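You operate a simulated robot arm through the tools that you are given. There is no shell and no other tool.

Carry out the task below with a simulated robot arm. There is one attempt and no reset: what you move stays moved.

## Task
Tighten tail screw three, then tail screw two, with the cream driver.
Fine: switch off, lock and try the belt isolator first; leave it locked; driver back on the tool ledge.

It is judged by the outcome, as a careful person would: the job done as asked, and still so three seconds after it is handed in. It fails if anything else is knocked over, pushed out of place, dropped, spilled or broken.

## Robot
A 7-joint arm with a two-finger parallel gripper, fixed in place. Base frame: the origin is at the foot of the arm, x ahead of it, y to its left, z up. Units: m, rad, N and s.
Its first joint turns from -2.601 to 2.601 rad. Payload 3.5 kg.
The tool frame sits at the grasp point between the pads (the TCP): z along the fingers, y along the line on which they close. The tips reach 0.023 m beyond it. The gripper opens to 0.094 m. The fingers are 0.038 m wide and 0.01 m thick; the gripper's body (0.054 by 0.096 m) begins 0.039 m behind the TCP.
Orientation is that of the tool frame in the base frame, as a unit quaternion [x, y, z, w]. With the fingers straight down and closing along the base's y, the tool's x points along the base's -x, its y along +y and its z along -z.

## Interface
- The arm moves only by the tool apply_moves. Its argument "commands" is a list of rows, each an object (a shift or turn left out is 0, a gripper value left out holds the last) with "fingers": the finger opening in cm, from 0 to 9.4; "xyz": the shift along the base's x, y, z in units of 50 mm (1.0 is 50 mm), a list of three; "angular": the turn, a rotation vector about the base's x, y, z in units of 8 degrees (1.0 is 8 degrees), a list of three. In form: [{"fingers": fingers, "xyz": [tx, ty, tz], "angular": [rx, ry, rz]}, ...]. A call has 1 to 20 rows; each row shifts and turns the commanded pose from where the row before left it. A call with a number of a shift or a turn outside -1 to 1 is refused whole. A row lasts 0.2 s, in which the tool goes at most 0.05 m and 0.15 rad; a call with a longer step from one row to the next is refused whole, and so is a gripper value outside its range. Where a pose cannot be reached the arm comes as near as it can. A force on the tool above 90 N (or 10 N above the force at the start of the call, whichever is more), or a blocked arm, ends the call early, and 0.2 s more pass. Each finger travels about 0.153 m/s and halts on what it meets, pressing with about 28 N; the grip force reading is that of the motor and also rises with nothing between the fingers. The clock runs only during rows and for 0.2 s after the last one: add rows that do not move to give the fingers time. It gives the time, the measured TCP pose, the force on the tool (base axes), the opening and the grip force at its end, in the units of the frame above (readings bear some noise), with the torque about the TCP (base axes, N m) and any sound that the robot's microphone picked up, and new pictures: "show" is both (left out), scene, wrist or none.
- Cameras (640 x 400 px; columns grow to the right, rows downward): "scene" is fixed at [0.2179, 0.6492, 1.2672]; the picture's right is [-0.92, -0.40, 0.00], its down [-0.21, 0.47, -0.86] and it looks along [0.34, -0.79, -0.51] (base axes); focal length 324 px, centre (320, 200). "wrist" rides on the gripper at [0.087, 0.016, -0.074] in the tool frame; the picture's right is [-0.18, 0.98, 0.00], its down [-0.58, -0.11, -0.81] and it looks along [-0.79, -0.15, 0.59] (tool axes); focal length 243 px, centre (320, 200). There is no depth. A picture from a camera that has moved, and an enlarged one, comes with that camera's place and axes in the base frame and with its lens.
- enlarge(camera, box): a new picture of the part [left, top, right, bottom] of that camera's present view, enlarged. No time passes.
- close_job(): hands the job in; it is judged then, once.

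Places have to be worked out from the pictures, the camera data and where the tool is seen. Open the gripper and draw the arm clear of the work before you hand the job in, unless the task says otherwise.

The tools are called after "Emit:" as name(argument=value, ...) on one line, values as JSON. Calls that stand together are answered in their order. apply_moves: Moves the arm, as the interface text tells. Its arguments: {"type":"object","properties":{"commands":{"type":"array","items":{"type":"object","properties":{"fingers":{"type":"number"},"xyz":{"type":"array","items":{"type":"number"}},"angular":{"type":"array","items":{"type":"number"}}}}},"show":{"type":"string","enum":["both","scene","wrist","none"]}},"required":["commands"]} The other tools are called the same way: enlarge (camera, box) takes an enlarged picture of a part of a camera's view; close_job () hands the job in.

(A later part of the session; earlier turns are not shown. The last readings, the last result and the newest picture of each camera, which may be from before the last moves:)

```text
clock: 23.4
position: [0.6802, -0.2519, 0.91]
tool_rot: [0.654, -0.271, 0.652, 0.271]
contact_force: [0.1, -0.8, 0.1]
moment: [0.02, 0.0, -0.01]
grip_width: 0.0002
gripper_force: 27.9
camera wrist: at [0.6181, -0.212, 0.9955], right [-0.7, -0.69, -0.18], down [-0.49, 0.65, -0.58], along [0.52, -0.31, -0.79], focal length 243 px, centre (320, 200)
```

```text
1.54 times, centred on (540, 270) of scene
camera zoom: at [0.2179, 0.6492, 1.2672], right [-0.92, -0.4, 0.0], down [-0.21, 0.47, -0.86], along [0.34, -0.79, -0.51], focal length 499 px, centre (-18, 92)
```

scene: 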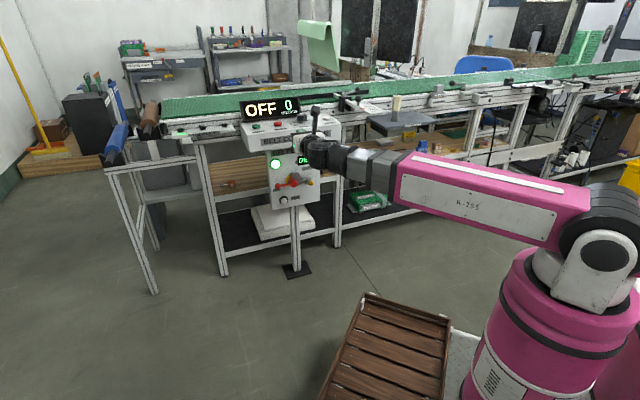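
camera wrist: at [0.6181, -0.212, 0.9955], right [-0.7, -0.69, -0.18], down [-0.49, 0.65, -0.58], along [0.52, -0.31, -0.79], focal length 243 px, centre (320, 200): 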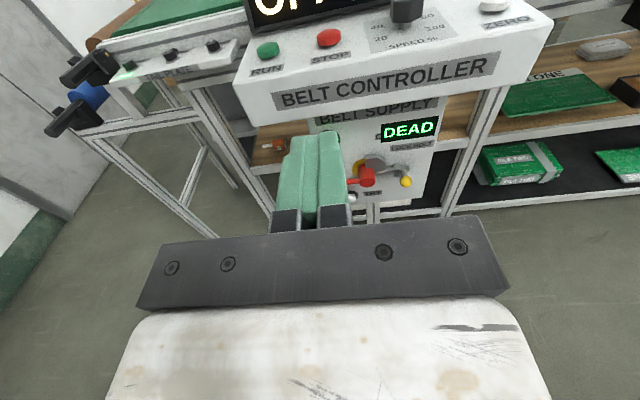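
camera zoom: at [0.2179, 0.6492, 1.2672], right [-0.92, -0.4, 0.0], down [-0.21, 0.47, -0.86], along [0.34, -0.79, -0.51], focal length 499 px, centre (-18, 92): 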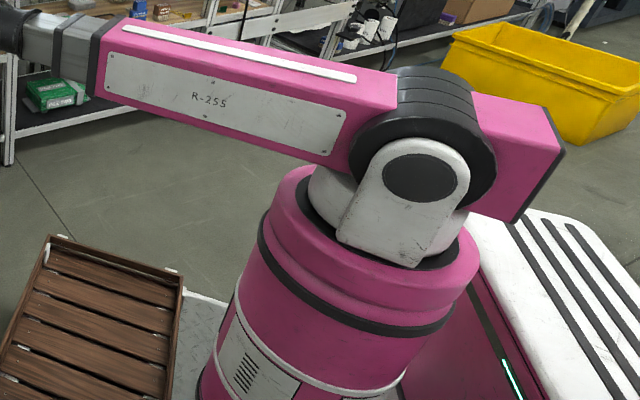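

Labels ONE, TWO, THREE are visible left to right (three nearest the controller), with a green light at ONE only. Before fetching the driver I'll check how far the arm can reach toward those screws, flying at z≈1.02, well above everything.

Emit:
apply_moves(commands=[{"fingers": 0, "xyz": [0.1, 0, 0.7]}, {"xyz": [0.3, 0, 0.8], "angular": [0, 0, 0.9]}, {"xyz": [0.7, -0.1, 0.5], "angular": [0, 0, 0.9]}, {"xyz": [0.9, -0.15, 0.2], "angular": [0, 0, 0.9]}, {"xyz": [0.9, -0.15, 0], "angular": [0, 0, 0.8]}, {"xyz": [0.9, -0.15, 0]}, {"xyz": [0.9, -0.15, 0]}, {"xyz": [0.9, -0.25, 0]}, {"xyz": [0.9, -0.25, 0]}, {"xyz": [0.9, -0.25, 0]}, {"xyz": [0.9, -0.25, 0]}, {}])

```text
clock: 26.0
position: [1.0949, -0.3303, 1.016]
tool_rot: [0.701, -0.105, 0.698, 0.104]
contact_force: [0.6, -0.4, -0.4]
moment: [0.0, 0.01, 0.03]
grip_width: 0.0002
gripper_force: 27.8
out of reach, approached as far as the arm can: row 5
camera wrist: at [1.0212, -0.3257, 1.1022], right [-0.29, -0.94, -0.18], down [-0.74, 0.34, -0.58], along [0.61, -0.03, -0.79], focal length 243 px, centre (320, 200)
```

scene: 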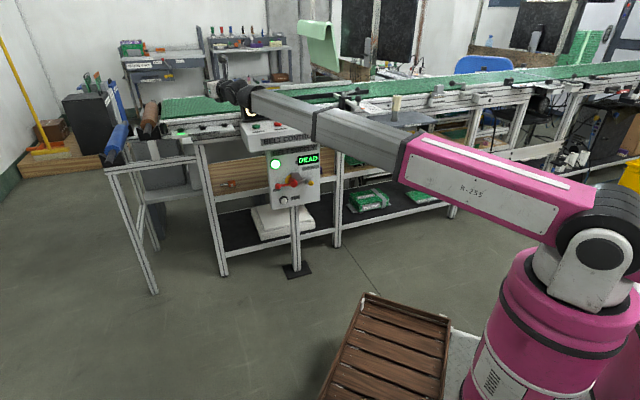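
wrist: 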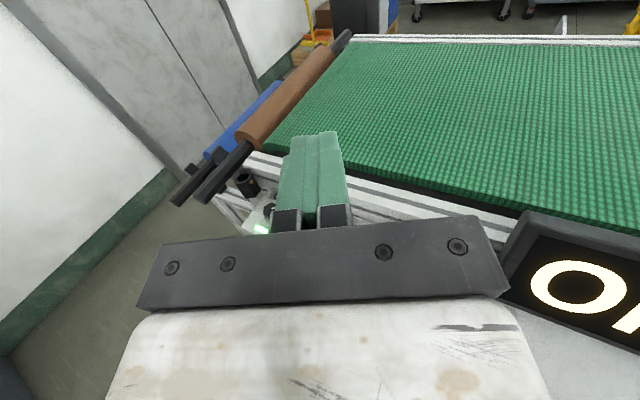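

Reach is fine at radius 1.14. I'll test further out toward screw TWO and then pitch the tool downward in place to see whether a tool-down pose is possible there.

Emit:
apply_moves(commands=[{"fingers": 0, "xyz": [0.6, 0.05, 0]}, {"xyz": [0.6, 0.05, 0]}, {"xyz": [0, 0, 0.8]}, {"xyz": [0, 0, 0.8]}, {}])

```text
clock: 27.2
position: [1.1526, -0.3276, 1.0955]
tool_rot: [0.701, -0.105, 0.698, 0.103]
contact_force: [-0.3, -0.2, 0.2]
moment: [0.0, -0.01, -0.02]
grip_width: 0.0
gripper_force: 27.6
camera wrist: at [1.0789, -0.3212, 1.1829], right [-0.29, -0.94, -0.19], down [-0.74, 0.34, -0.58], along [0.61, -0.03, -0.79], focal length 243 px, centre (320, 200)
```

scene: 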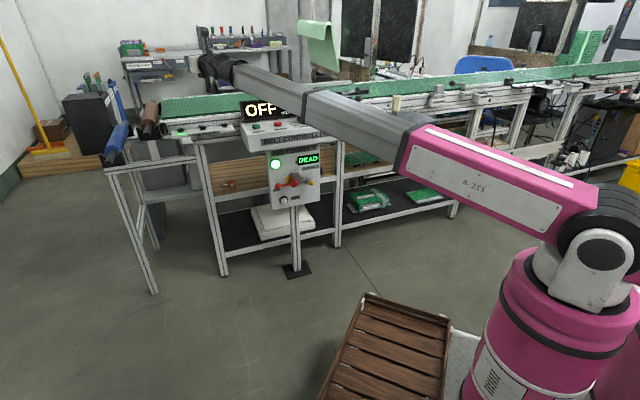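
wrist: 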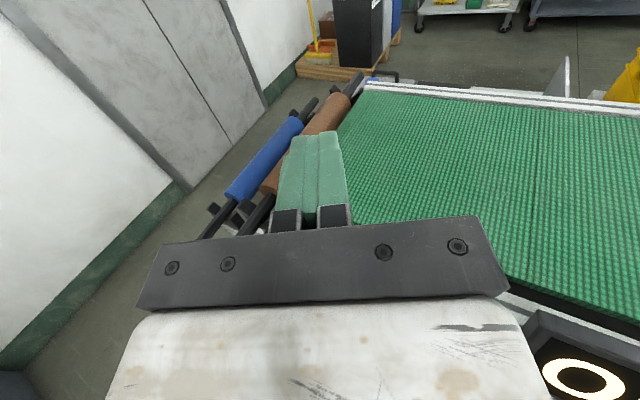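

Radius 1.2 is reachable with a horizontal tool. Now I test pitching the tool downward here, high above the plate.

Emit:
apply_moves(commands=[{"fingers": 0, "angular": [0.291, 0.957, 0]}, {"angular": [0.291, 0.957, 0]}, {"angular": [0.291, 0.957, 0]}, {"angular": [0.291, 0.957, 0]}, {"angular": [0.291, 0.957, 0]}, {"angular": [0.291, 0.957, 0]}, {"angular": [0.291, 0.957, 0]}, {"angular": [0.291, 0.957, 0]}, {"angular": [0.291, 0.957, 0]}, {"angular": [0.291, 0.957, 0]}, {"angular": [0.291, 0.957, 0]}, {}])

```text
clock: 29.8
position: [1.177, -0.2273, 1.0871]
tool_rot: [0.988, -0.155, 0.014, 0.002]
contact_force: [-0.7, 0.1, -0.9]
moment: [-0.01, -0.05, -0.02]
grip_width: 0.0001
gripper_force: 28.4
out of reach, approached as far as the arm can: row 2, 3, 4, 5, 6, 7, 8, 9, 10, 11
camera wrist: at [1.2541, -0.2682, 1.1646], right [-0.48, -0.88, -0.01], down [-0.54, 0.29, 0.79], along [-0.69, 0.38, -0.61], focal length 243 px, centre (320, 200)
```

scene: 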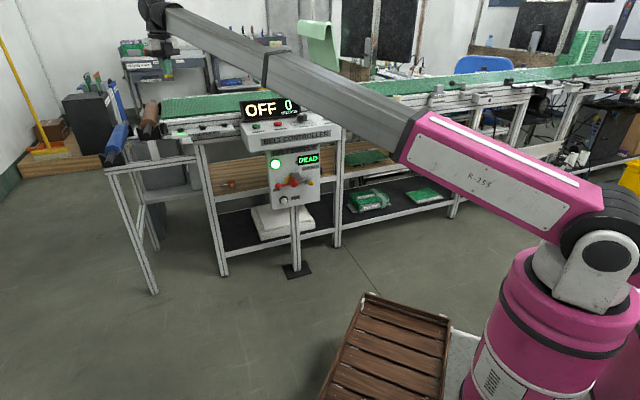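
wrist: 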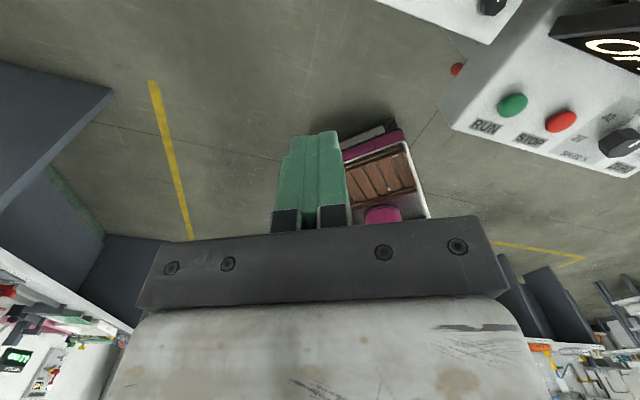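

The tool does reach nearly straight down at radius 1.2. I'll test rotating about the vertical (clockwise) here to learn the turning range available for driving the screws.

Emit:
apply_moves(commands=[{"fingers": 0, "angular": [0, 0, -1]}, {"angular": [0, 0, -1]}, {"angular": [0, 0, -1]}, {"angular": [0, 0, -1]}, {"angular": [0, 0, -1]}, {"angular": [0, 0, -1]}, {"angular": [0, 0, -1]}, {"angular": [0, 0, -1]}, {"angular": [0, 0, -1]}, {"angular": [0, 0, -1]}, {"angular": [0, 0, -1]}, {}], show="scene")

```text
clock: 32.4
position: [1.1777, -0.2269, 1.0876]
tool_rot: [-0.608, 0.794, -0.009, -0.013]
contact_force: [-0.2, 0.5, 0.4]
moment: [0.0, 0.0, 0.0]
grip_width: 0.0
gripper_force: 28.2
```

scene: 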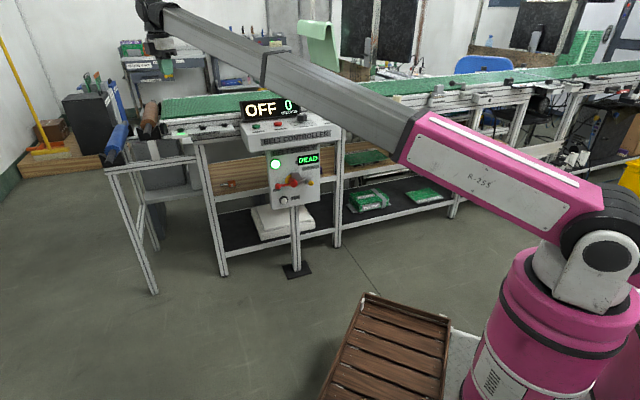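

The rotation works with no position loss. I'll rotate another 88° and then move over screw TWO's position at the same height to test reach there.

Emit:
apply_moves(commands=[{"fingers": 0, "angular": [0, 0, -1]}, {"angular": [0, 0, -1]}, {"angular": [0, 0, -1]}, {"angular": [0, 0, -1]}, {"angular": [0, 0, -1]}, {"angular": [0, 0, -1]}, {"angular": [0, 0, -1]}, {"angular": [0, 0, -1]}, {"xyz": [-0.15, -0.63, 0]}, {"xyz": [-0.15, -0.63, 0]}, {"xyz": [-0.16, -0.64, 0]}, {}])

```text
clock: 35.0
position: [1.1556, -0.3219, 1.0862]
tool_rot: [-0.096, 0.995, -0.001, -0.015]
contact_force: [0.2, 0.1, 1.0]
moment: [0.0, 0.02, 0.01]
grip_width: 0.0
gripper_force: 28.4
camera wrist: at [1.0717, -0.3229, 1.1647], right [-0.01, 1.0, 0.0], down [0.62, 0.01, 0.79], along [0.79, 0.0, -0.62], focal length 243 px, centre (320, 200)
```

scene: 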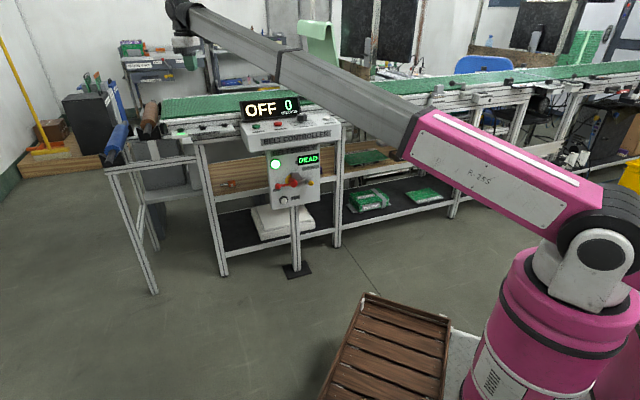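
wrist: 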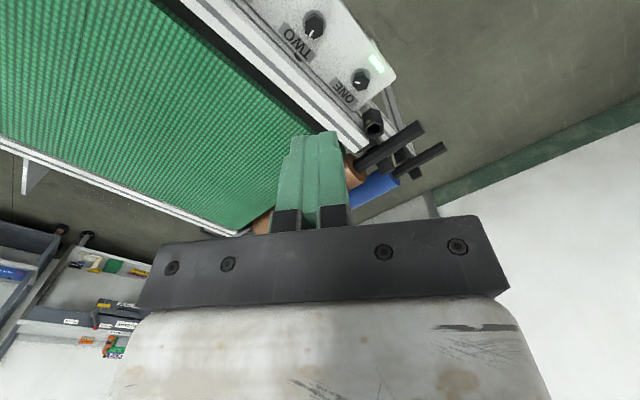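

Tool-down over screw TWO is reachable, so I can hold the driver from above and turn it. I'll pull back to photograph the screws nearer the picture centre, and correct a small residual tilt.

Emit:
apply_moves(commands=[{"fingers": 0, "xyz": [-0.9, 0, 0], "angular": [0.034, -0.212, 0]}, {"xyz": [-0.9, 0, 0]}, {"xyz": [-0.9, 0, 0]}, {"xyz": [-0.9, -0.3, 0]}, {}], show="wrist")

Emit:
enlarge(camera="wrist", box=[220, 60, 460, 210])

```text
clock: 36.2
position: [0.9751, -0.3372, 1.0909]
tool_rot: [-0.096, 0.995, 0.0, 0.0]
contact_force: [0.3, 1.0, 0.2]
moment: [0.0, -0.02, 0.01]
grip_width: 0.0
gripper_force: 28.7
camera wrist: at [0.889, -0.3389, 1.1656], right [-0.01, 1.0, 0.0], down [0.59, 0.0, 0.81], along [0.81, 0.01, -0.59], focal length 243 px, centre (320, 200)
```

wrist: 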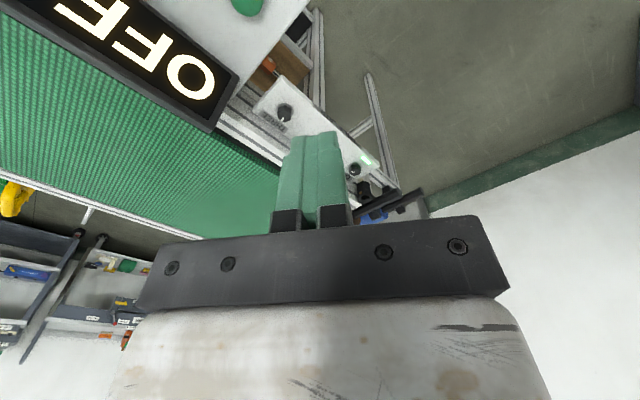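

```text
2.67 times, centred on (340, 135) of wrist
camera zoom: at [0.889, -0.3389, 1.1656], right [-0.01, 1.0, 0.0], down [0.59, 0.0, 0.81], along [0.81, 0.01, -0.59], focal length 647 px, centre (267, 373)
```

zoom: 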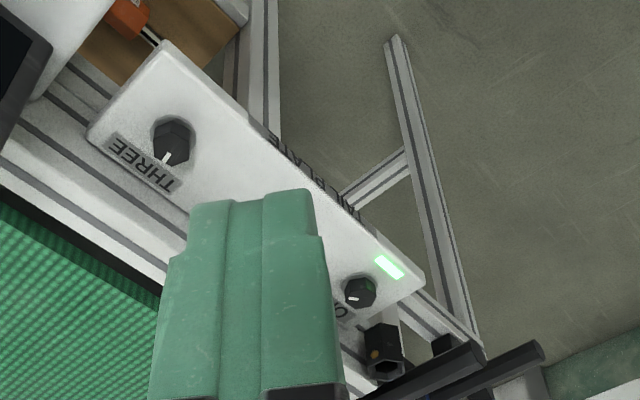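

From two wrist views the screws are at THREE≈(1.104,-0.390), TWO≈(1.162,-0.331), head tops z≈0.852. Now I'll fly over to the tool ledge side at z>1.03 to look at the cream driver.

Emit:
apply_moves(commands=[{"fingers": 0, "xyz": [-0.715, -0.549, 0], "angular": [0, 0, -0.875]}, {"xyz": [-0.715, -0.549, 0], "angular": [0, 0, -0.875]}, {"xyz": [-0.715, -0.549, 0], "angular": [0, 0, -0.875]}, {"xyz": [-0.715, -0.549, 0], "angular": [0, 0, -0.875]}, {"xyz": [-0.715, -0.549, 0], "angular": [0, 0, -0.875]}, {"xyz": [-0.715, -0.549, 0], "angular": [0, 0, -0.875]}, {"xyz": [-0.715, -0.549, 0], "angular": [0, 0, -0.875]}, {"xyz": [-0.715, -0.549, 0], "angular": [0, 0, -0.875]}, {"xyz": [-0.715, -0.549, 0]}, {"xyz": [-0.715, -0.549, 0]}, {"xyz": [-0.715, -0.549, 0]}, {"xyz": [-0.715, -0.549, -0.2]}, {"xyz": [-0.715, -0.549, -0.2]}, {"xyz": [-0.715, -0.549, -0.2]}, {"xyz": [-0.715, -0.549, -0.2]}, {"xyz": [-0.715, -0.549, -0.2]}, {"xyz": [-0.715, -0.549, -0.2]}, {"xyz": [-0.715, -0.549, 0]}, {"fingers": 6}, {"fingers": 6}])

```text
clock: 40.4
position: [0.3325, -0.832, 1.028]
tool_rot: [0.382, 0.924, 0.001, 0.001]
contact_force: [-0.1, 0.1, -0.2]
moment: [0.02, 0.02, 0.02]
grip_width: 0.0601
gripper_force: 0.1
camera wrist: at [0.2848, -0.7595, 1.1028], right [0.82, 0.57, 0.0], down [0.33, -0.49, 0.81], along [0.46, -0.66, -0.59], focal length 243 px, centre (320, 200)
```

scene: 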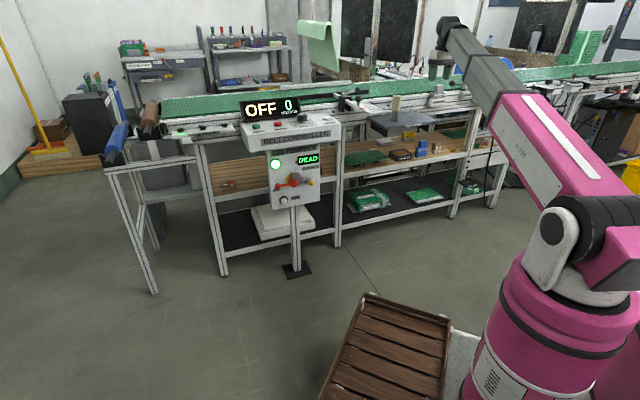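
wrist: 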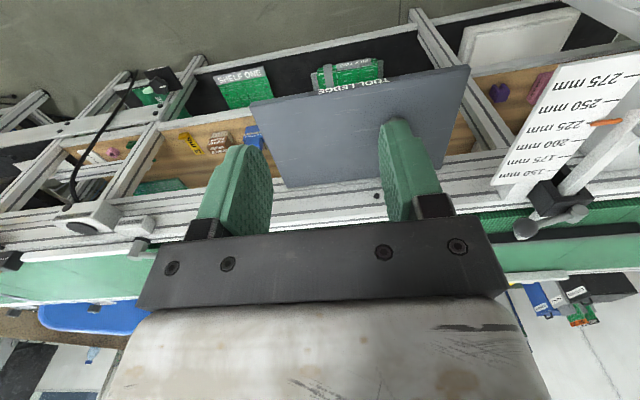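

The driver is hidden behind the right finger. I'll shift sideways so it appears between the open fingers.

Emit:
apply_moves(commands=[{"fingers": 9, "xyz": [0.55, 0.55, 0]}, {"fingers": 9, "xyz": [0.55, 0.55, 0]}, {}], show="wrist")

Emit:
enlarge(camera="wrist", box=[230, 60, 420, 230])

```text
clock: 41.2
position: [0.3862, -0.7769, 1.0281]
tool_rot: [0.382, 0.924, 0.002, 0.0]
contact_force: [-0.2, 1.1, 0.6]
moment: [0.0, 0.0, 0.0]
grip_width: 0.0902
gripper_force: 0.2
camera wrist: at [0.3375, -0.7048, 1.1031], right [0.82, 0.57, 0.0], down [0.33, -0.49, 0.81], along [0.46, -0.66, -0.59], focal length 243 px, centre (320, 200)
```

wrist: 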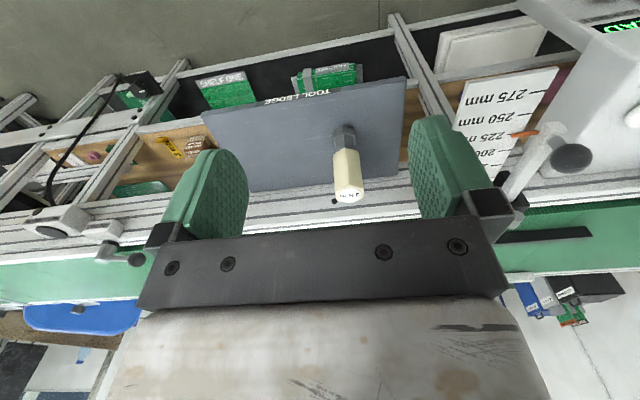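

```text
2.35 times, centred on (325, 145) of wrist
camera zoom: at [0.3375, -0.7048, 1.1031], right [0.82, 0.57, 0.0], down [0.33, -0.49, 0.81], along [0.46, -0.66, -0.59], focal length 571 px, centre (308, 329)
```

zoom: 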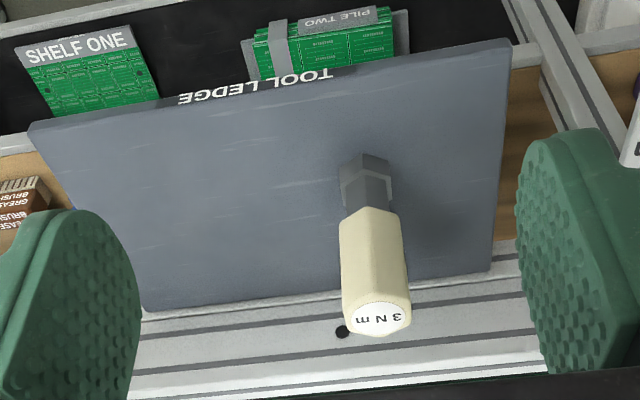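

The cream driver ("3 N m") stands at about (0.5015, -0.878), top z≈0.92, base z≈0.80. I'll move directly above it with fingers open, still above its top, to check alignment and the hex orientation.

Emit:
apply_moves(commands=[{"fingers": 9, "xyz": [0.577, -0.504, -0.15]}, {"xyz": [0.577, -0.504, -0.2]}, {"xyz": [0.577, -0.504, -0.2]}, {"xyz": [0.577, -0.504, -0.2]}, {}])

Emit:
enlarge(camera="wrist", box=[240, 60, 400, 180])

Emit:
enlarge(camera="scene", box=[360, 60, 440, 135])

```text
clock: 42.4
position: [0.5026, -0.8789, 0.9897]
tool_rot: [0.383, 0.924, 0.001, 0.0]
contact_force: [0.3, 1.0, 0.0]
moment: [0.0, 0.0, 0.01]
grip_width: 0.09
gripper_force: 0.1
camera wrist: at [0.4545, -0.8072, 1.065], right [0.83, 0.56, 0.0], down [0.33, -0.49, 0.81], along [0.46, -0.66, -0.59], focal length 243 px, centre (320, 200)
```

scene: 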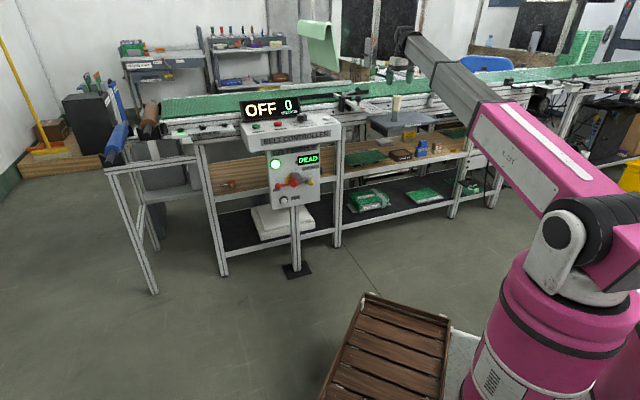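
wrist: 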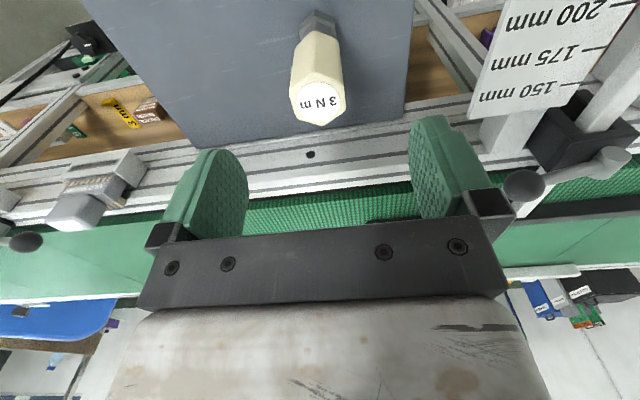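

```text
3.33 times, centred on (320, 120) of wrist
camera zoom: at [0.4545, -0.8072, 1.065], right [0.83, 0.56, 0.0], down [0.33, -0.49, 0.81], along [0.46, -0.66, -0.59], focal length 809 px, centre (320, 467)
```

zoom: 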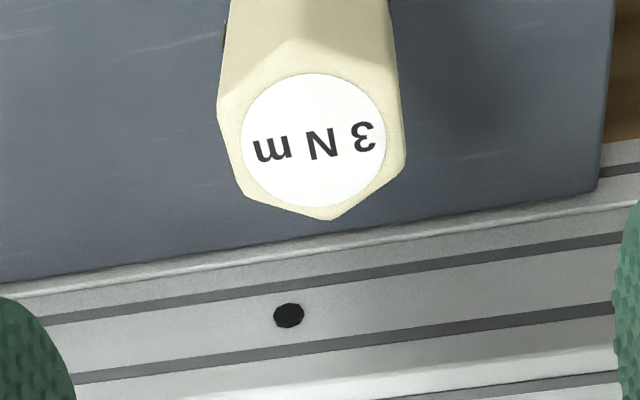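

```text
5.33 times, centred on (400, 98) of scene
camera zoom: at [0.2179, 0.6492, 1.2672], right [-0.92, -0.4, 0.0], down [-0.21, 0.47, -0.86], along [0.34, -0.79, -0.51], focal length 1731 px, centre (-107, 747)
```

zoom: 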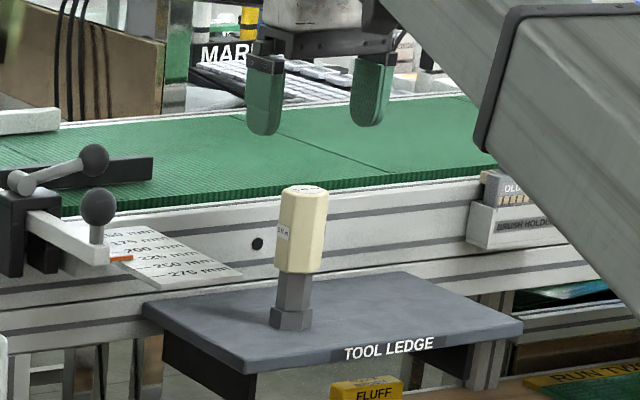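

The tool is within ~1 mm of the driver's axis, and the hex flats face the fingers. I'll lower to z≈0.895 around the handle with fingers open.

Emit:
apply_moves(commands=[{"fingers": 9, "xyz": [-0.01, 0.01, -0.63]}, {"xyz": [0, 0, -0.63]}, {"xyz": [0, 0, -0.63]}, {}])

Emit:
enlarge(camera="scene", box=[360, 60, 440, 135])

```text
clock: 43.4
position: [0.4986, -0.8765, 0.8962]
tool_rot: [0.383, 0.924, 0.001, 0.001]
contact_force: [0.2, -0.5, 0.2]
moment: [0.01, -0.04, 0.0]
grip_width: 0.0899
gripper_force: 0.1
camera wrist: at [0.4514, -0.8057, 0.9706], right [0.82, 0.57, 0.0], down [0.33, -0.49, 0.81], along [0.46, -0.66, -0.59], focal length 243 px, centre (320, 200)
```

scene: 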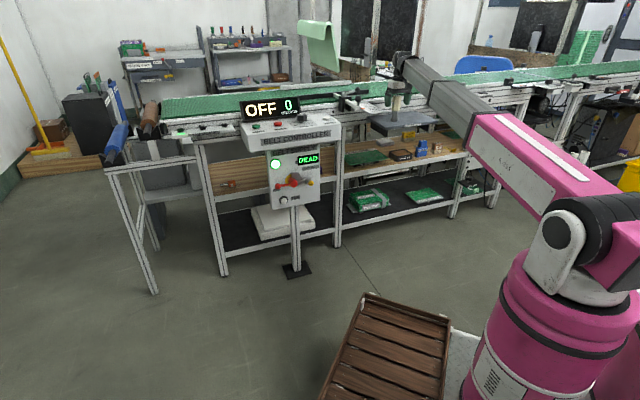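
wrist: 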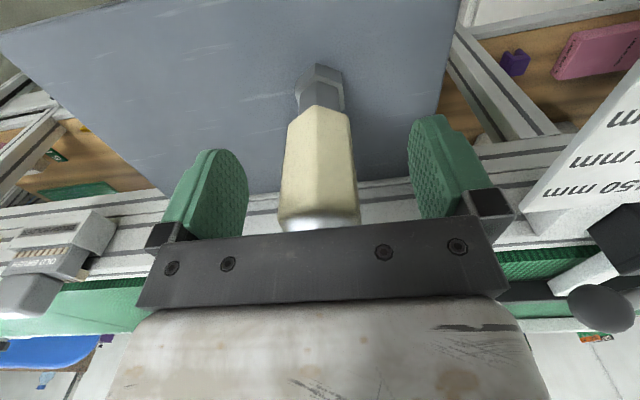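

```text
5.33 times, centred on (400, 98) of scene
camera zoom: at [0.2179, 0.6492, 1.2672], right [-0.92, -0.4, 0.0], down [-0.21, 0.47, -0.86], along [0.34, -0.79, -0.51], focal length 1731 px, centre (-107, 747)
```

zoom: 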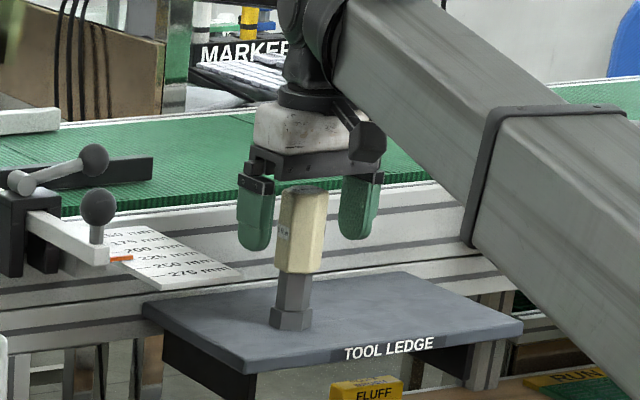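

The handle is centred between the pads. I'll nudge 3 mm to centre depth-wise and close on it.

Emit:
apply_moves(commands=[{"fingers": 9, "xyz": [0.05, -0.04, 0]}, {"fingers": 4.5}, {"fingers": 2}, {"fingers": 2}, {"fingers": 2}, {"fingers": 2}])

Emit:
enlarge(camera="scene", box=[360, 60, 440, 135])

```text
clock: 44.8
position: [0.5022, -0.8796, 0.8969]
tool_rot: [0.383, 0.924, 0.001, 0.0]
contact_force: [0.5, 0.0, 0.4]
moment: [-0.04, 0.0, -0.01]
grip_width: 0.0357
gripper_force: 28.1
camera wrist: at [0.4542, -0.8077, 0.971], right [0.82, 0.57, 0.0], down [0.33, -0.49, 0.81], along [0.46, -0.66, -0.59], focal length 243 px, centre (320, 200)
```

scene: 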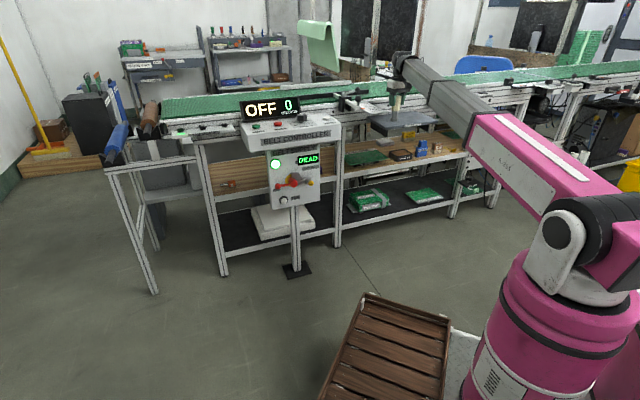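
wrist: 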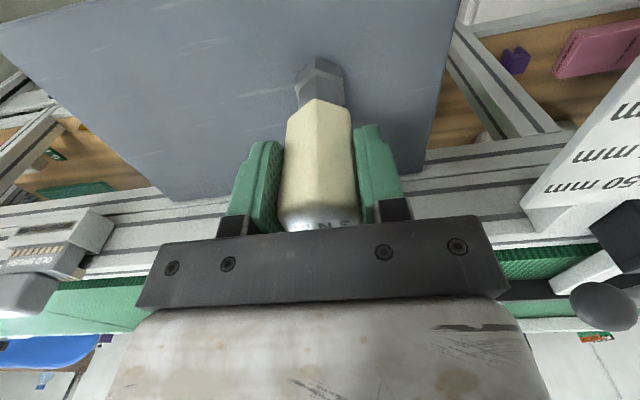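

```text
5.33 times, centred on (400, 98) of scene
camera zoom: at [0.2179, 0.6492, 1.2672], right [-0.92, -0.4, 0.0], down [-0.21, 0.47, -0.86], along [0.34, -0.79, -0.51], focal length 1731 px, centre (-107, 747)
```

zoom: 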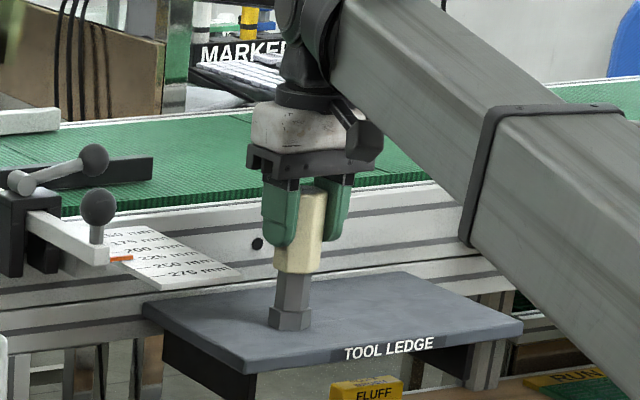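

The driver is gripped (width 35.7 mm, 28 N). Let me zoom to see the socket's hex orientation relative to the gripper before lifting.

Emit:
enlarge(camera="wrist", box=[260, 40, 380, 130])

Emit:
apply_moves(commands=[{"fingers": 2, "xyz": [0, 0, 0.2]}, {"xyz": [0, 0, 0.4]}, {"xyz": [0, 0, 0.8]}, {"xyz": [0, 0, 0.8]}, {"xyz": [0, 0, 0.8]}, {"xyz": [0, 0, 0.8]}, {"xyz": [0, 0, 0.7]}, {}])

```text
4.44 times, centred on (320, 85) of wrist
camera zoom: at [0.4542, -0.8077, 0.971], right [0.82, 0.57, 0.0], down [0.33, -0.49, 0.81], along [0.46, -0.66, -0.59], focal length 1078 px, centre (320, 711)
```

zoom: 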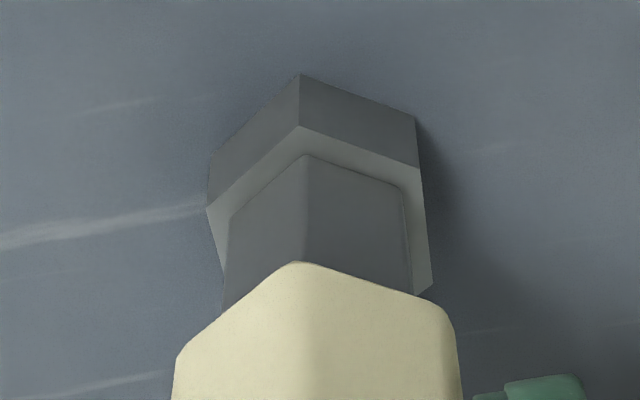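

```text
clock: 46.6
position: [0.502, -0.8821, 1.123]
tool_rot: [0.382, 0.924, 0.0, -0.001]
contact_force: [0.7, -0.2, -1.6]
moment: [0.0, 0.0, -0.02]
grip_width: 0.0358
gripper_force: 28.0
camera wrist: at [0.4545, -0.8095, 1.1971], right [0.82, 0.57, 0.0], down [0.33, -0.49, 0.81], along [0.46, -0.66, -0.59], focal length 243 px, centre (320, 200)
```

scene: 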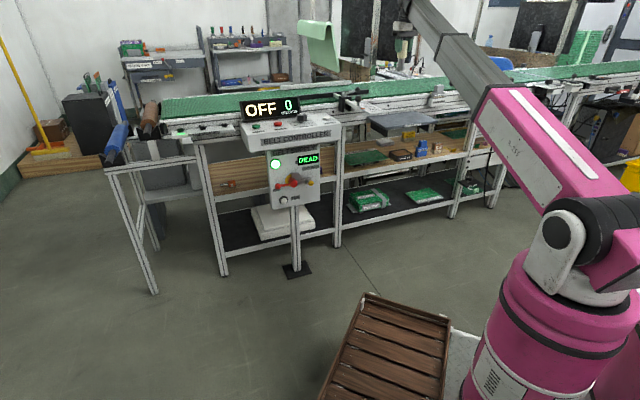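
wrist: 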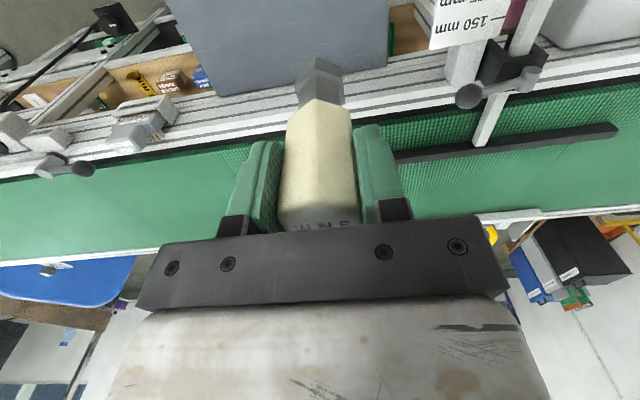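

The driver lifted cleanly, and its socket hex has corners along the tool x axis. I'll carry it at z≈1.12 (socket ~7 cm above any obstacle) to just in front of screw THREE and look at the screw head.

Emit:
apply_moves(commands=[{"fingers": 2, "xyz": [0.4, 0.4, 0]}, {"xyz": [0.66, 0.62, 0]}, {"xyz": [0.66, 0.62, 0]}, {"xyz": [0.66, 0.62, 0]}, {"xyz": [0.66, 0.62, 0]}, {"xyz": [0.66, 0.62, 0]}, {"xyz": [0.66, 0.62, 0]}, {"xyz": [0.66, 0.62, 0]}, {"xyz": [0.66, 0.62, 0]}, {"xyz": [0.66, 0.62, 0]}, {"xyz": [0.66, 0.62, 0]}, {"xyz": [0.66, 0.62, 0]}, {"xyz": [0.66, 0.62, 0]}, {"xyz": [0.66, 0.62, 0]}, {"xyz": [0.66, 0.62, 0]}, {"xyz": [0.66, 0.62, 0]}, {"xyz": [0.66, 0.62, 0]}, {"xyz": [0.3, 0.36, -0.2]}, {"xyz": [0, 0, -0.4]}, {}])

Emit:
enlarge(camera="wrist", box=[220, 0, 420, 130])

```text
clock: 50.8
position: [1.0658, -0.3444, 1.0908]
tool_rot: [0.382, 0.924, 0.001, 0.001]
contact_force: [-0.6, 0.0, -1.1]
moment: [0.0, 0.04, 0.02]
grip_width: 0.0358
gripper_force: 28.1
camera wrist: at [1.0174, -0.2729, 1.1656], right [0.82, 0.57, 0.0], down [0.33, -0.49, 0.81], along [0.46, -0.66, -0.59], focal length 243 px, centre (320, 200)
```

scene: 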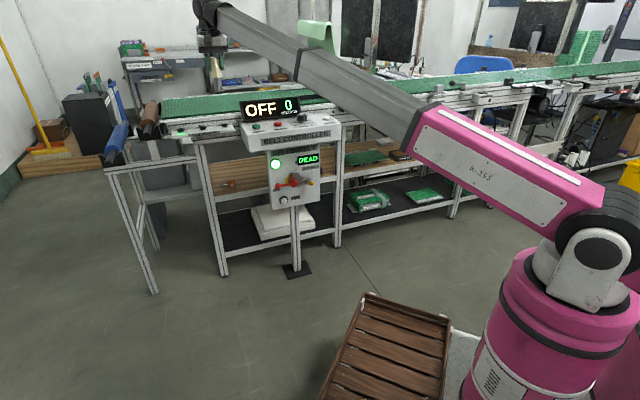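
wrist: 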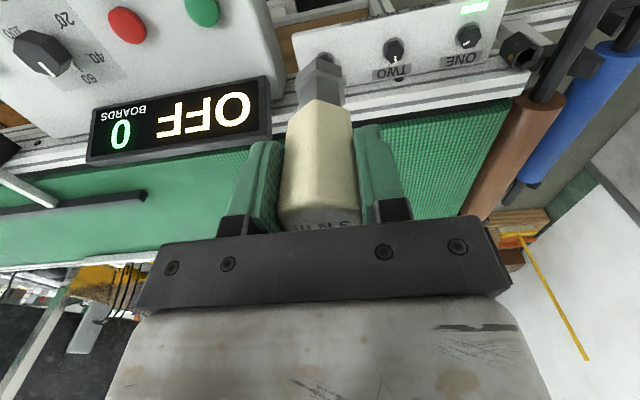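

```text
3.08 times, centred on (320, 65) of wrist
camera zoom: at [1.0174, -0.2729, 1.1656], right [0.82, 0.57, 0.0], down [0.33, -0.49, 0.81], along [0.46, -0.66, -0.59], focal length 746 px, centre (320, 615)
```

zoom: 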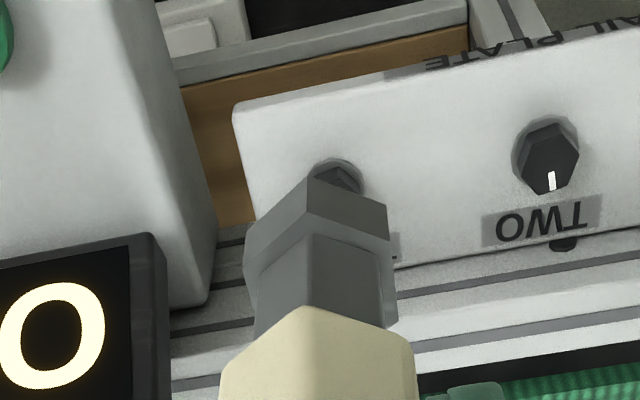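

Screw THREE is hidden behind the driver. I'll shift 6 cm toward the controller (still above the display) so both screws are visible.

Emit:
apply_moves(commands=[{"fingers": 2, "xyz": [-0.5, -0.5, 0]}, {"xyz": [-0.4, -0.4, 0]}, {}], show="wrist")

Emit:
enlarge(camera="wrist", box=[360, 20, 440, 80])

Emit:
enlarge(camera="wrist", box=[430, 0, 510, 60])

```text
clock: 51.6
position: [1.0204, -0.3904, 1.0901]
tool_rot: [0.383, 0.924, 0.002, 0.0]
contact_force: [0.2, -0.3, -1.0]
moment: [-0.03, -0.01, -0.03]
grip_width: 0.0357
gripper_force: 28.2
camera wrist: at [0.9725, -0.3188, 1.1656], right [0.82, 0.57, 0.0], down [0.33, -0.49, 0.81], along [0.46, -0.66, -0.59], focal length 243 px, centre (320, 200)
```

wrist: 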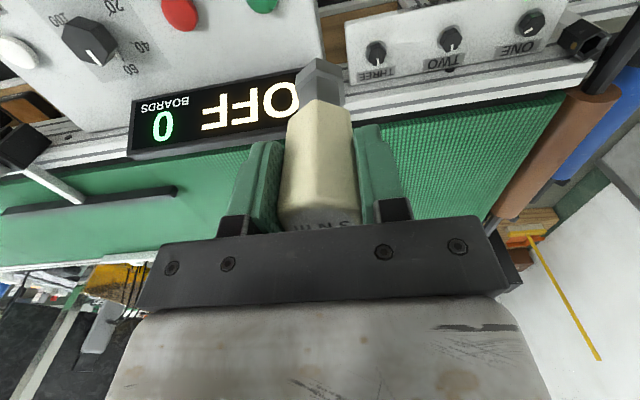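

```text
6.67 times, centred on (400, 50) of wrist
camera zoom: at [0.9725, -0.3188, 1.1656], right [0.82, 0.57, 0.0], down [0.33, -0.49, 0.81], along [0.46, -0.66, -0.59], focal length 1618 px, centre (-213, 1200)
```

zoom: 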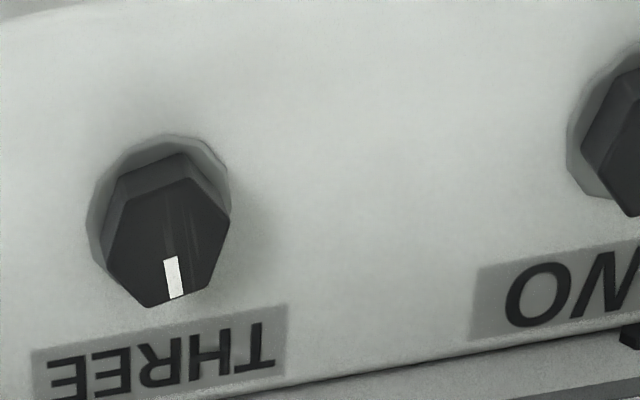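

```text
6.67 times, centred on (470, 30) of wrist
camera zoom: at [0.9725, -0.3188, 1.1656], right [0.82, 0.57, 0.0], down [0.33, -0.49, 0.81], along [0.46, -0.66, -0.59], focal length 1618 px, centre (-680, 1333)
```

zoom: 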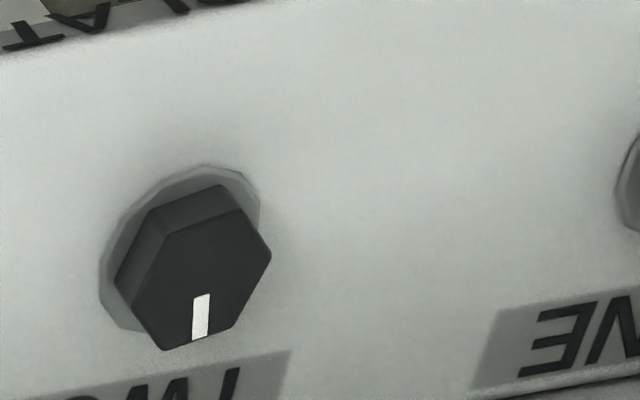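

From this view THREE's head is centred near (1.105, -0.389) with hex corners at base angles ≈56°+60k. I'll rotate the driver +160° (leaving plenty of clockwise travel) while moving over screw THREE, staying ~10 cm above it.

Emit:
apply_moves(commands=[{"fingers": 2, "xyz": [0.1, 0, 0], "angular": [0, 0, 1]}, {"xyz": [0.1, 0, 0], "angular": [0, 0, 1]}, {"xyz": [0.1, 0, 0], "angular": [0, 0, 1]}, {"xyz": [0.1, 0, 0], "angular": [0, 0, 1]}, {"xyz": [0.1, 0, 0], "angular": [0, 0, 1]}, {"xyz": [0.1, 0, 0], "angular": [0, 0, 1]}, {"xyz": [0.1, 0, 0], "angular": [0, 0, 1]}, {"xyz": [0.1, 0, 0], "angular": [0, 0, 1]}, {"xyz": [0.1, 0, 0], "angular": [0, 0, 1]}, {"xyz": [0.1, 0, 0], "angular": [0, 0, 1]}, {"xyz": [0.1, 0, 0], "angular": [0, 0, 1]}, {"xyz": [0.1, 0, 0], "angular": [0, 0, 1]}, {"xyz": [0.1, 0, 0], "angular": [0, 0, 1]}, {"xyz": [0.1, 0, 0], "angular": [0, 0, 1]}, {"xyz": [0.1, 0, 0], "angular": [0, 0, 1]}, {"xyz": [0.1, 0, 0], "angular": [0, 0, 1]}, {"xyz": [0.1, 0.03, 0], "angular": [0, 0, 1]}, {"xyz": [0, 0, -0.2], "angular": [0, 0, 1]}, {"xyz": [0, 0, -0.2], "angular": [0, 0, 1]}, {"xyz": [0, 0, 0], "angular": [0, 0, 1]}])

Emit:
enlarge(camera="wrist", box=[260, 0, 380, 90])

```text
clock: 55.8
position: [1.1057, -0.3874, 1.0694]
tool_rot: [0.845, -0.535, -0.001, 0.001]
contact_force: [-1.2, 0.4, -1.3]
moment: [-0.01, 0.01, 0.0]
grip_width: 0.0359
gripper_force: 27.3
camera wrist: at [1.1294, -0.4736, 1.1451], right [-0.97, -0.25, 0.0], down [-0.15, 0.57, 0.81], along [-0.2, 0.78, -0.59], focal length 243 px, centre (320, 200)
```

scene: 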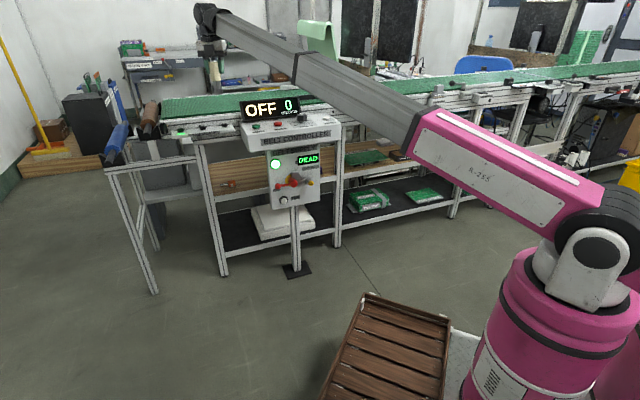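
wrist: 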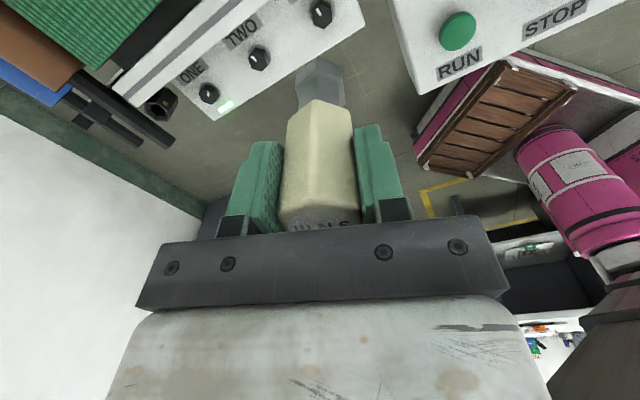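

```text
4.44 times, centred on (320, 45) of wrist
camera zoom: at [1.1294, -0.4736, 1.1451], right [-0.97, -0.25, 0.0], down [-0.15, 0.57, 0.81], along [-0.2, 0.78, -0.59], focal length 1078 px, centre (320, 889)
```

zoom: 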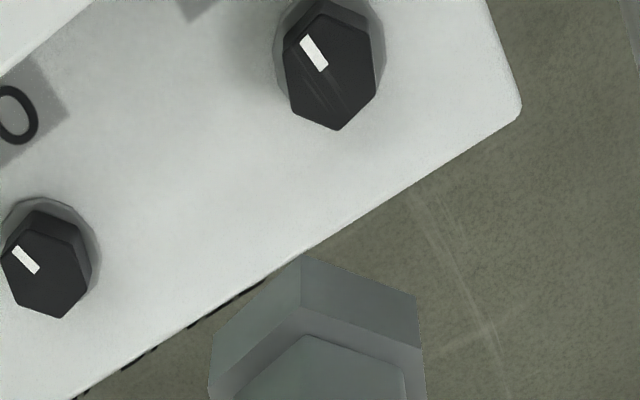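

Over THREE with the socket at ~295°: the screw's corners and the socket's corners look parallel, and the alignment is within ~2 mm. I'll correct (-1.7, -2.0) mm and lower until the socket is about 1 cm above the head.

Emit:
apply_moves(commands=[{"fingers": 2, "xyz": [-0.034, -0.04, -0.5]}, {"xyz": [0, 0, -0.6]}, {"xyz": [0, 0, -0.6]}, {"xyz": [0, 0, -0.4]}, {}])

Emit:
enlarge(camera="wrist", box=[260, 10, 380, 100])

Emit:
enlarge(camera="scene", box=[160, 60, 280, 150])

```text
clock: 57.0
position: [1.1029, -0.3885, 0.968]
tool_rot: [0.843, -0.537, 0.0, 0.0]
contact_force: [1.2, 0.2, -2.3]
moment: [-0.01, 0.0, -0.01]
grip_width: 0.0357
gripper_force: 28.0
camera wrist: at [1.1275, -0.4749, 1.0405], right [-0.97, -0.25, 0.0], down [-0.15, 0.57, 0.81], along [-0.2, 0.78, -0.59], focal length 243 px, centre (320, 200)
```

scene: 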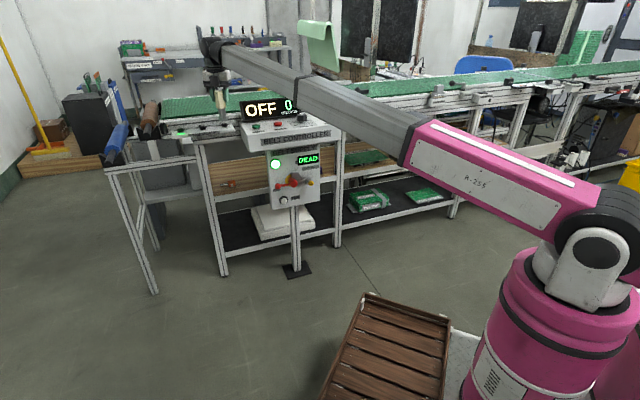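
wrist: 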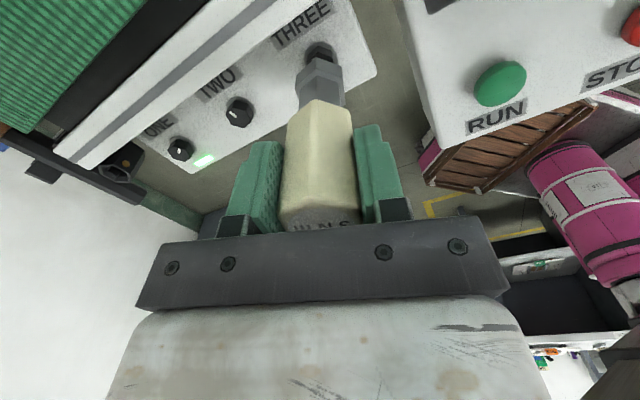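

```text
4.44 times, centred on (320, 55) of wrist
camera zoom: at [1.1275, -0.4749, 1.0405], right [-0.97, -0.25, 0.0], down [-0.15, 0.57, 0.81], along [-0.2, 0.78, -0.59], focal length 1078 px, centre (320, 844)
```

zoom: 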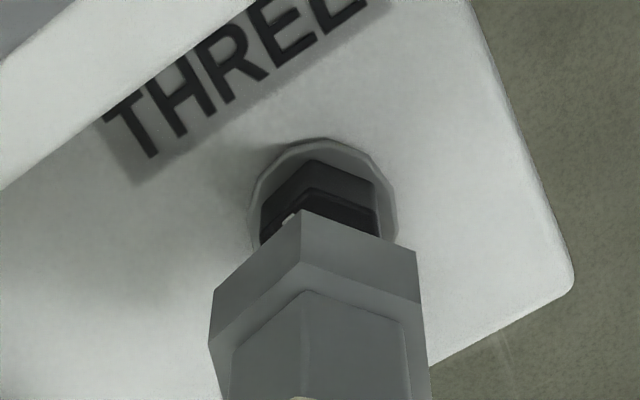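

```text
4.44 times, centred on (220, 105) of scene
camera zoom: at [0.2179, 0.6492, 1.2672], right [-0.92, -0.4, 0.0], down [-0.21, 0.47, -0.86], along [0.34, -0.79, -0.51], focal length 1442 px, centre (764, 622)
```

zoom: 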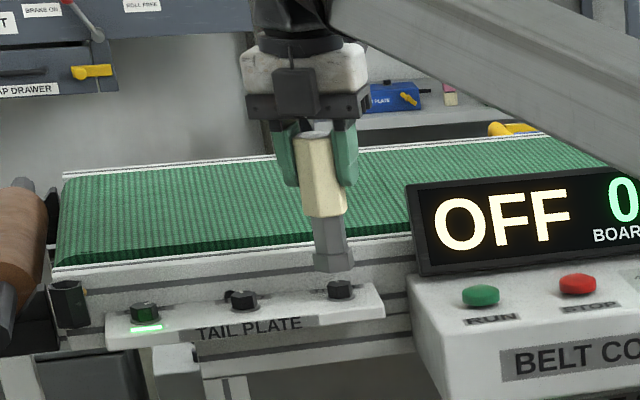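

The socket is ~2 cm above THREE's head; the wrist view shows sideways alignment within 1 mm. I'll zoom the scene camera in strongly to check the fore-aft alignment.

Emit:
enlarge(camera="scene", box=[205, 100, 245, 130])

Emit:
enlarge(camera="wrist", box=[290, 30, 350, 75])

```text
13.33 times, centred on (225, 115) of scene
camera zoom: at [0.2179, 0.6492, 1.2672], right [-0.92, -0.4, 0.0], down [-0.21, 0.47, -0.86], along [0.34, -0.79, -0.51], focal length 4327 px, centre (1587, 1333)
```

zoom: 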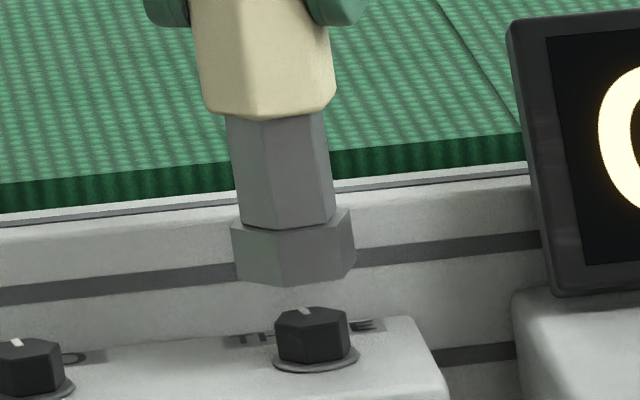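

```text
8.89 times, centred on (320, 52) of wrist
camera zoom: at [1.1275, -0.4749, 1.0405], right [-0.97, -0.25, 0.0], down [-0.15, 0.57, 0.81], along [-0.2, 0.78, -0.59], focal length 2157 px, centre (320, 1511)
```

zoom: 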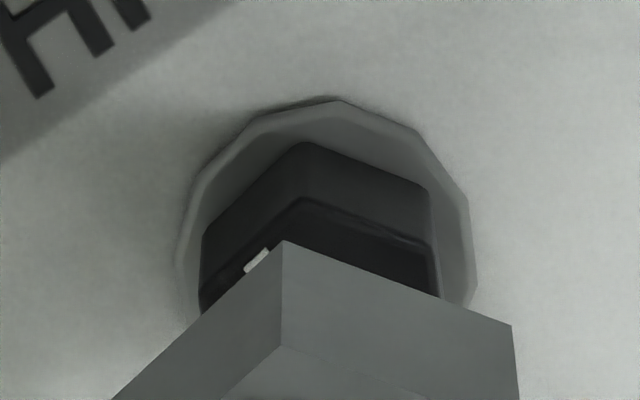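

Edges of screw and socket are parallel and the offset is only about 1 mm. I'll apply a 1 mm correction and lower to the head, then watch the contact force.

Emit:
apply_moves(commands=[{"fingers": 2, "xyz": [-0.02, 0.016, -0.15]}, {"xyz": [0, 0, -0.15]}, {"xyz": [0, 0, -0.06]}, {}], show="wrist")

Emit:
enlarge(camera="scene", box=[205, 100, 245, 130])

Emit:
enlarge(camera="wrist", box=[290, 30, 350, 75])

```text
clock: 58.0
position: [1.1017, -0.3887, 0.9509]
tool_rot: [0.843, -0.537, 0.001, 0.0]
contact_force: [1.2, -0.4, 19.7]
moment: [-0.18, -0.2, 0.01]
grip_width: 0.0357
gripper_force: 28.5
camera wrist: at [1.126, -0.4742, 1.0251], right [-0.97, -0.25, 0.0], down [-0.15, 0.57, 0.81], along [-0.2, 0.78, -0.59], focal length 243 px, centre (320, 200)
```

wrist: 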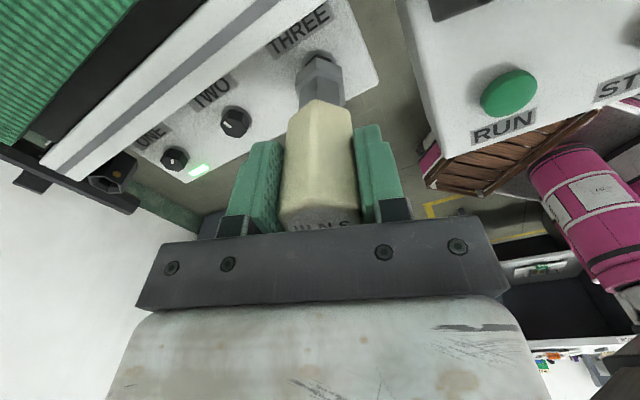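

```text
13.33 times, centred on (225, 115) of scene
camera zoom: at [0.2179, 0.6492, 1.2672], right [-0.92, -0.4, 0.0], down [-0.21, 0.47, -0.86], along [0.34, -0.79, -0.51], focal length 4327 px, centre (1587, 1333)
```

zoom: 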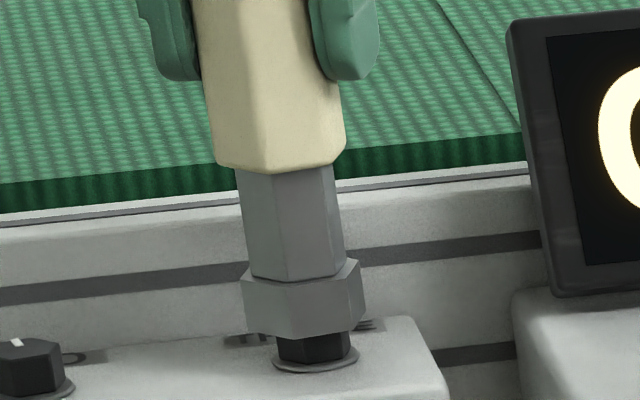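

```text
8.89 times, centred on (320, 52) of wrist
camera zoom: at [1.126, -0.4742, 1.0251], right [-0.97, -0.25, 0.0], down [-0.15, 0.57, 0.81], along [-0.2, 0.78, -0.59], focal length 2157 px, centre (320, 1511)
```

zoom: 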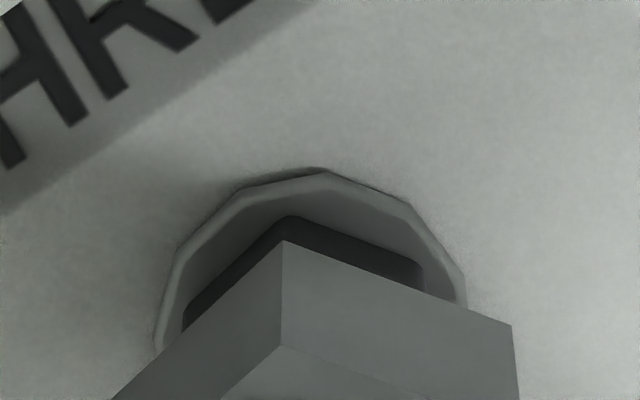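

The socket touched the head at TCP z≈0.951 (20 N, not seated). The torque says the contact is on the (+x, −y) side, so the screw is offset that way; I'll lift 3 mm, shift ~2 mm toward it, and lower again.

Emit:
apply_moves(commands=[{"fingers": 2, "xyz": [0, 0, 0.08]}, {"xyz": [0.032, -0.028, 0]}, {"xyz": [0, 0, -0.06]}, {"xyz": [0, 0, -0.04]}, {}], show="none")

```text
clock: 59.2
position: [1.1048, -0.3907, 0.9464]
tool_rot: [0.843, -0.538, 0.0, 0.001]
contact_force: [0.3, -2.2, -2.7]
moment: [-0.3, -0.08, -0.01]
grip_width: 0.0358
gripper_force: 27.4
```

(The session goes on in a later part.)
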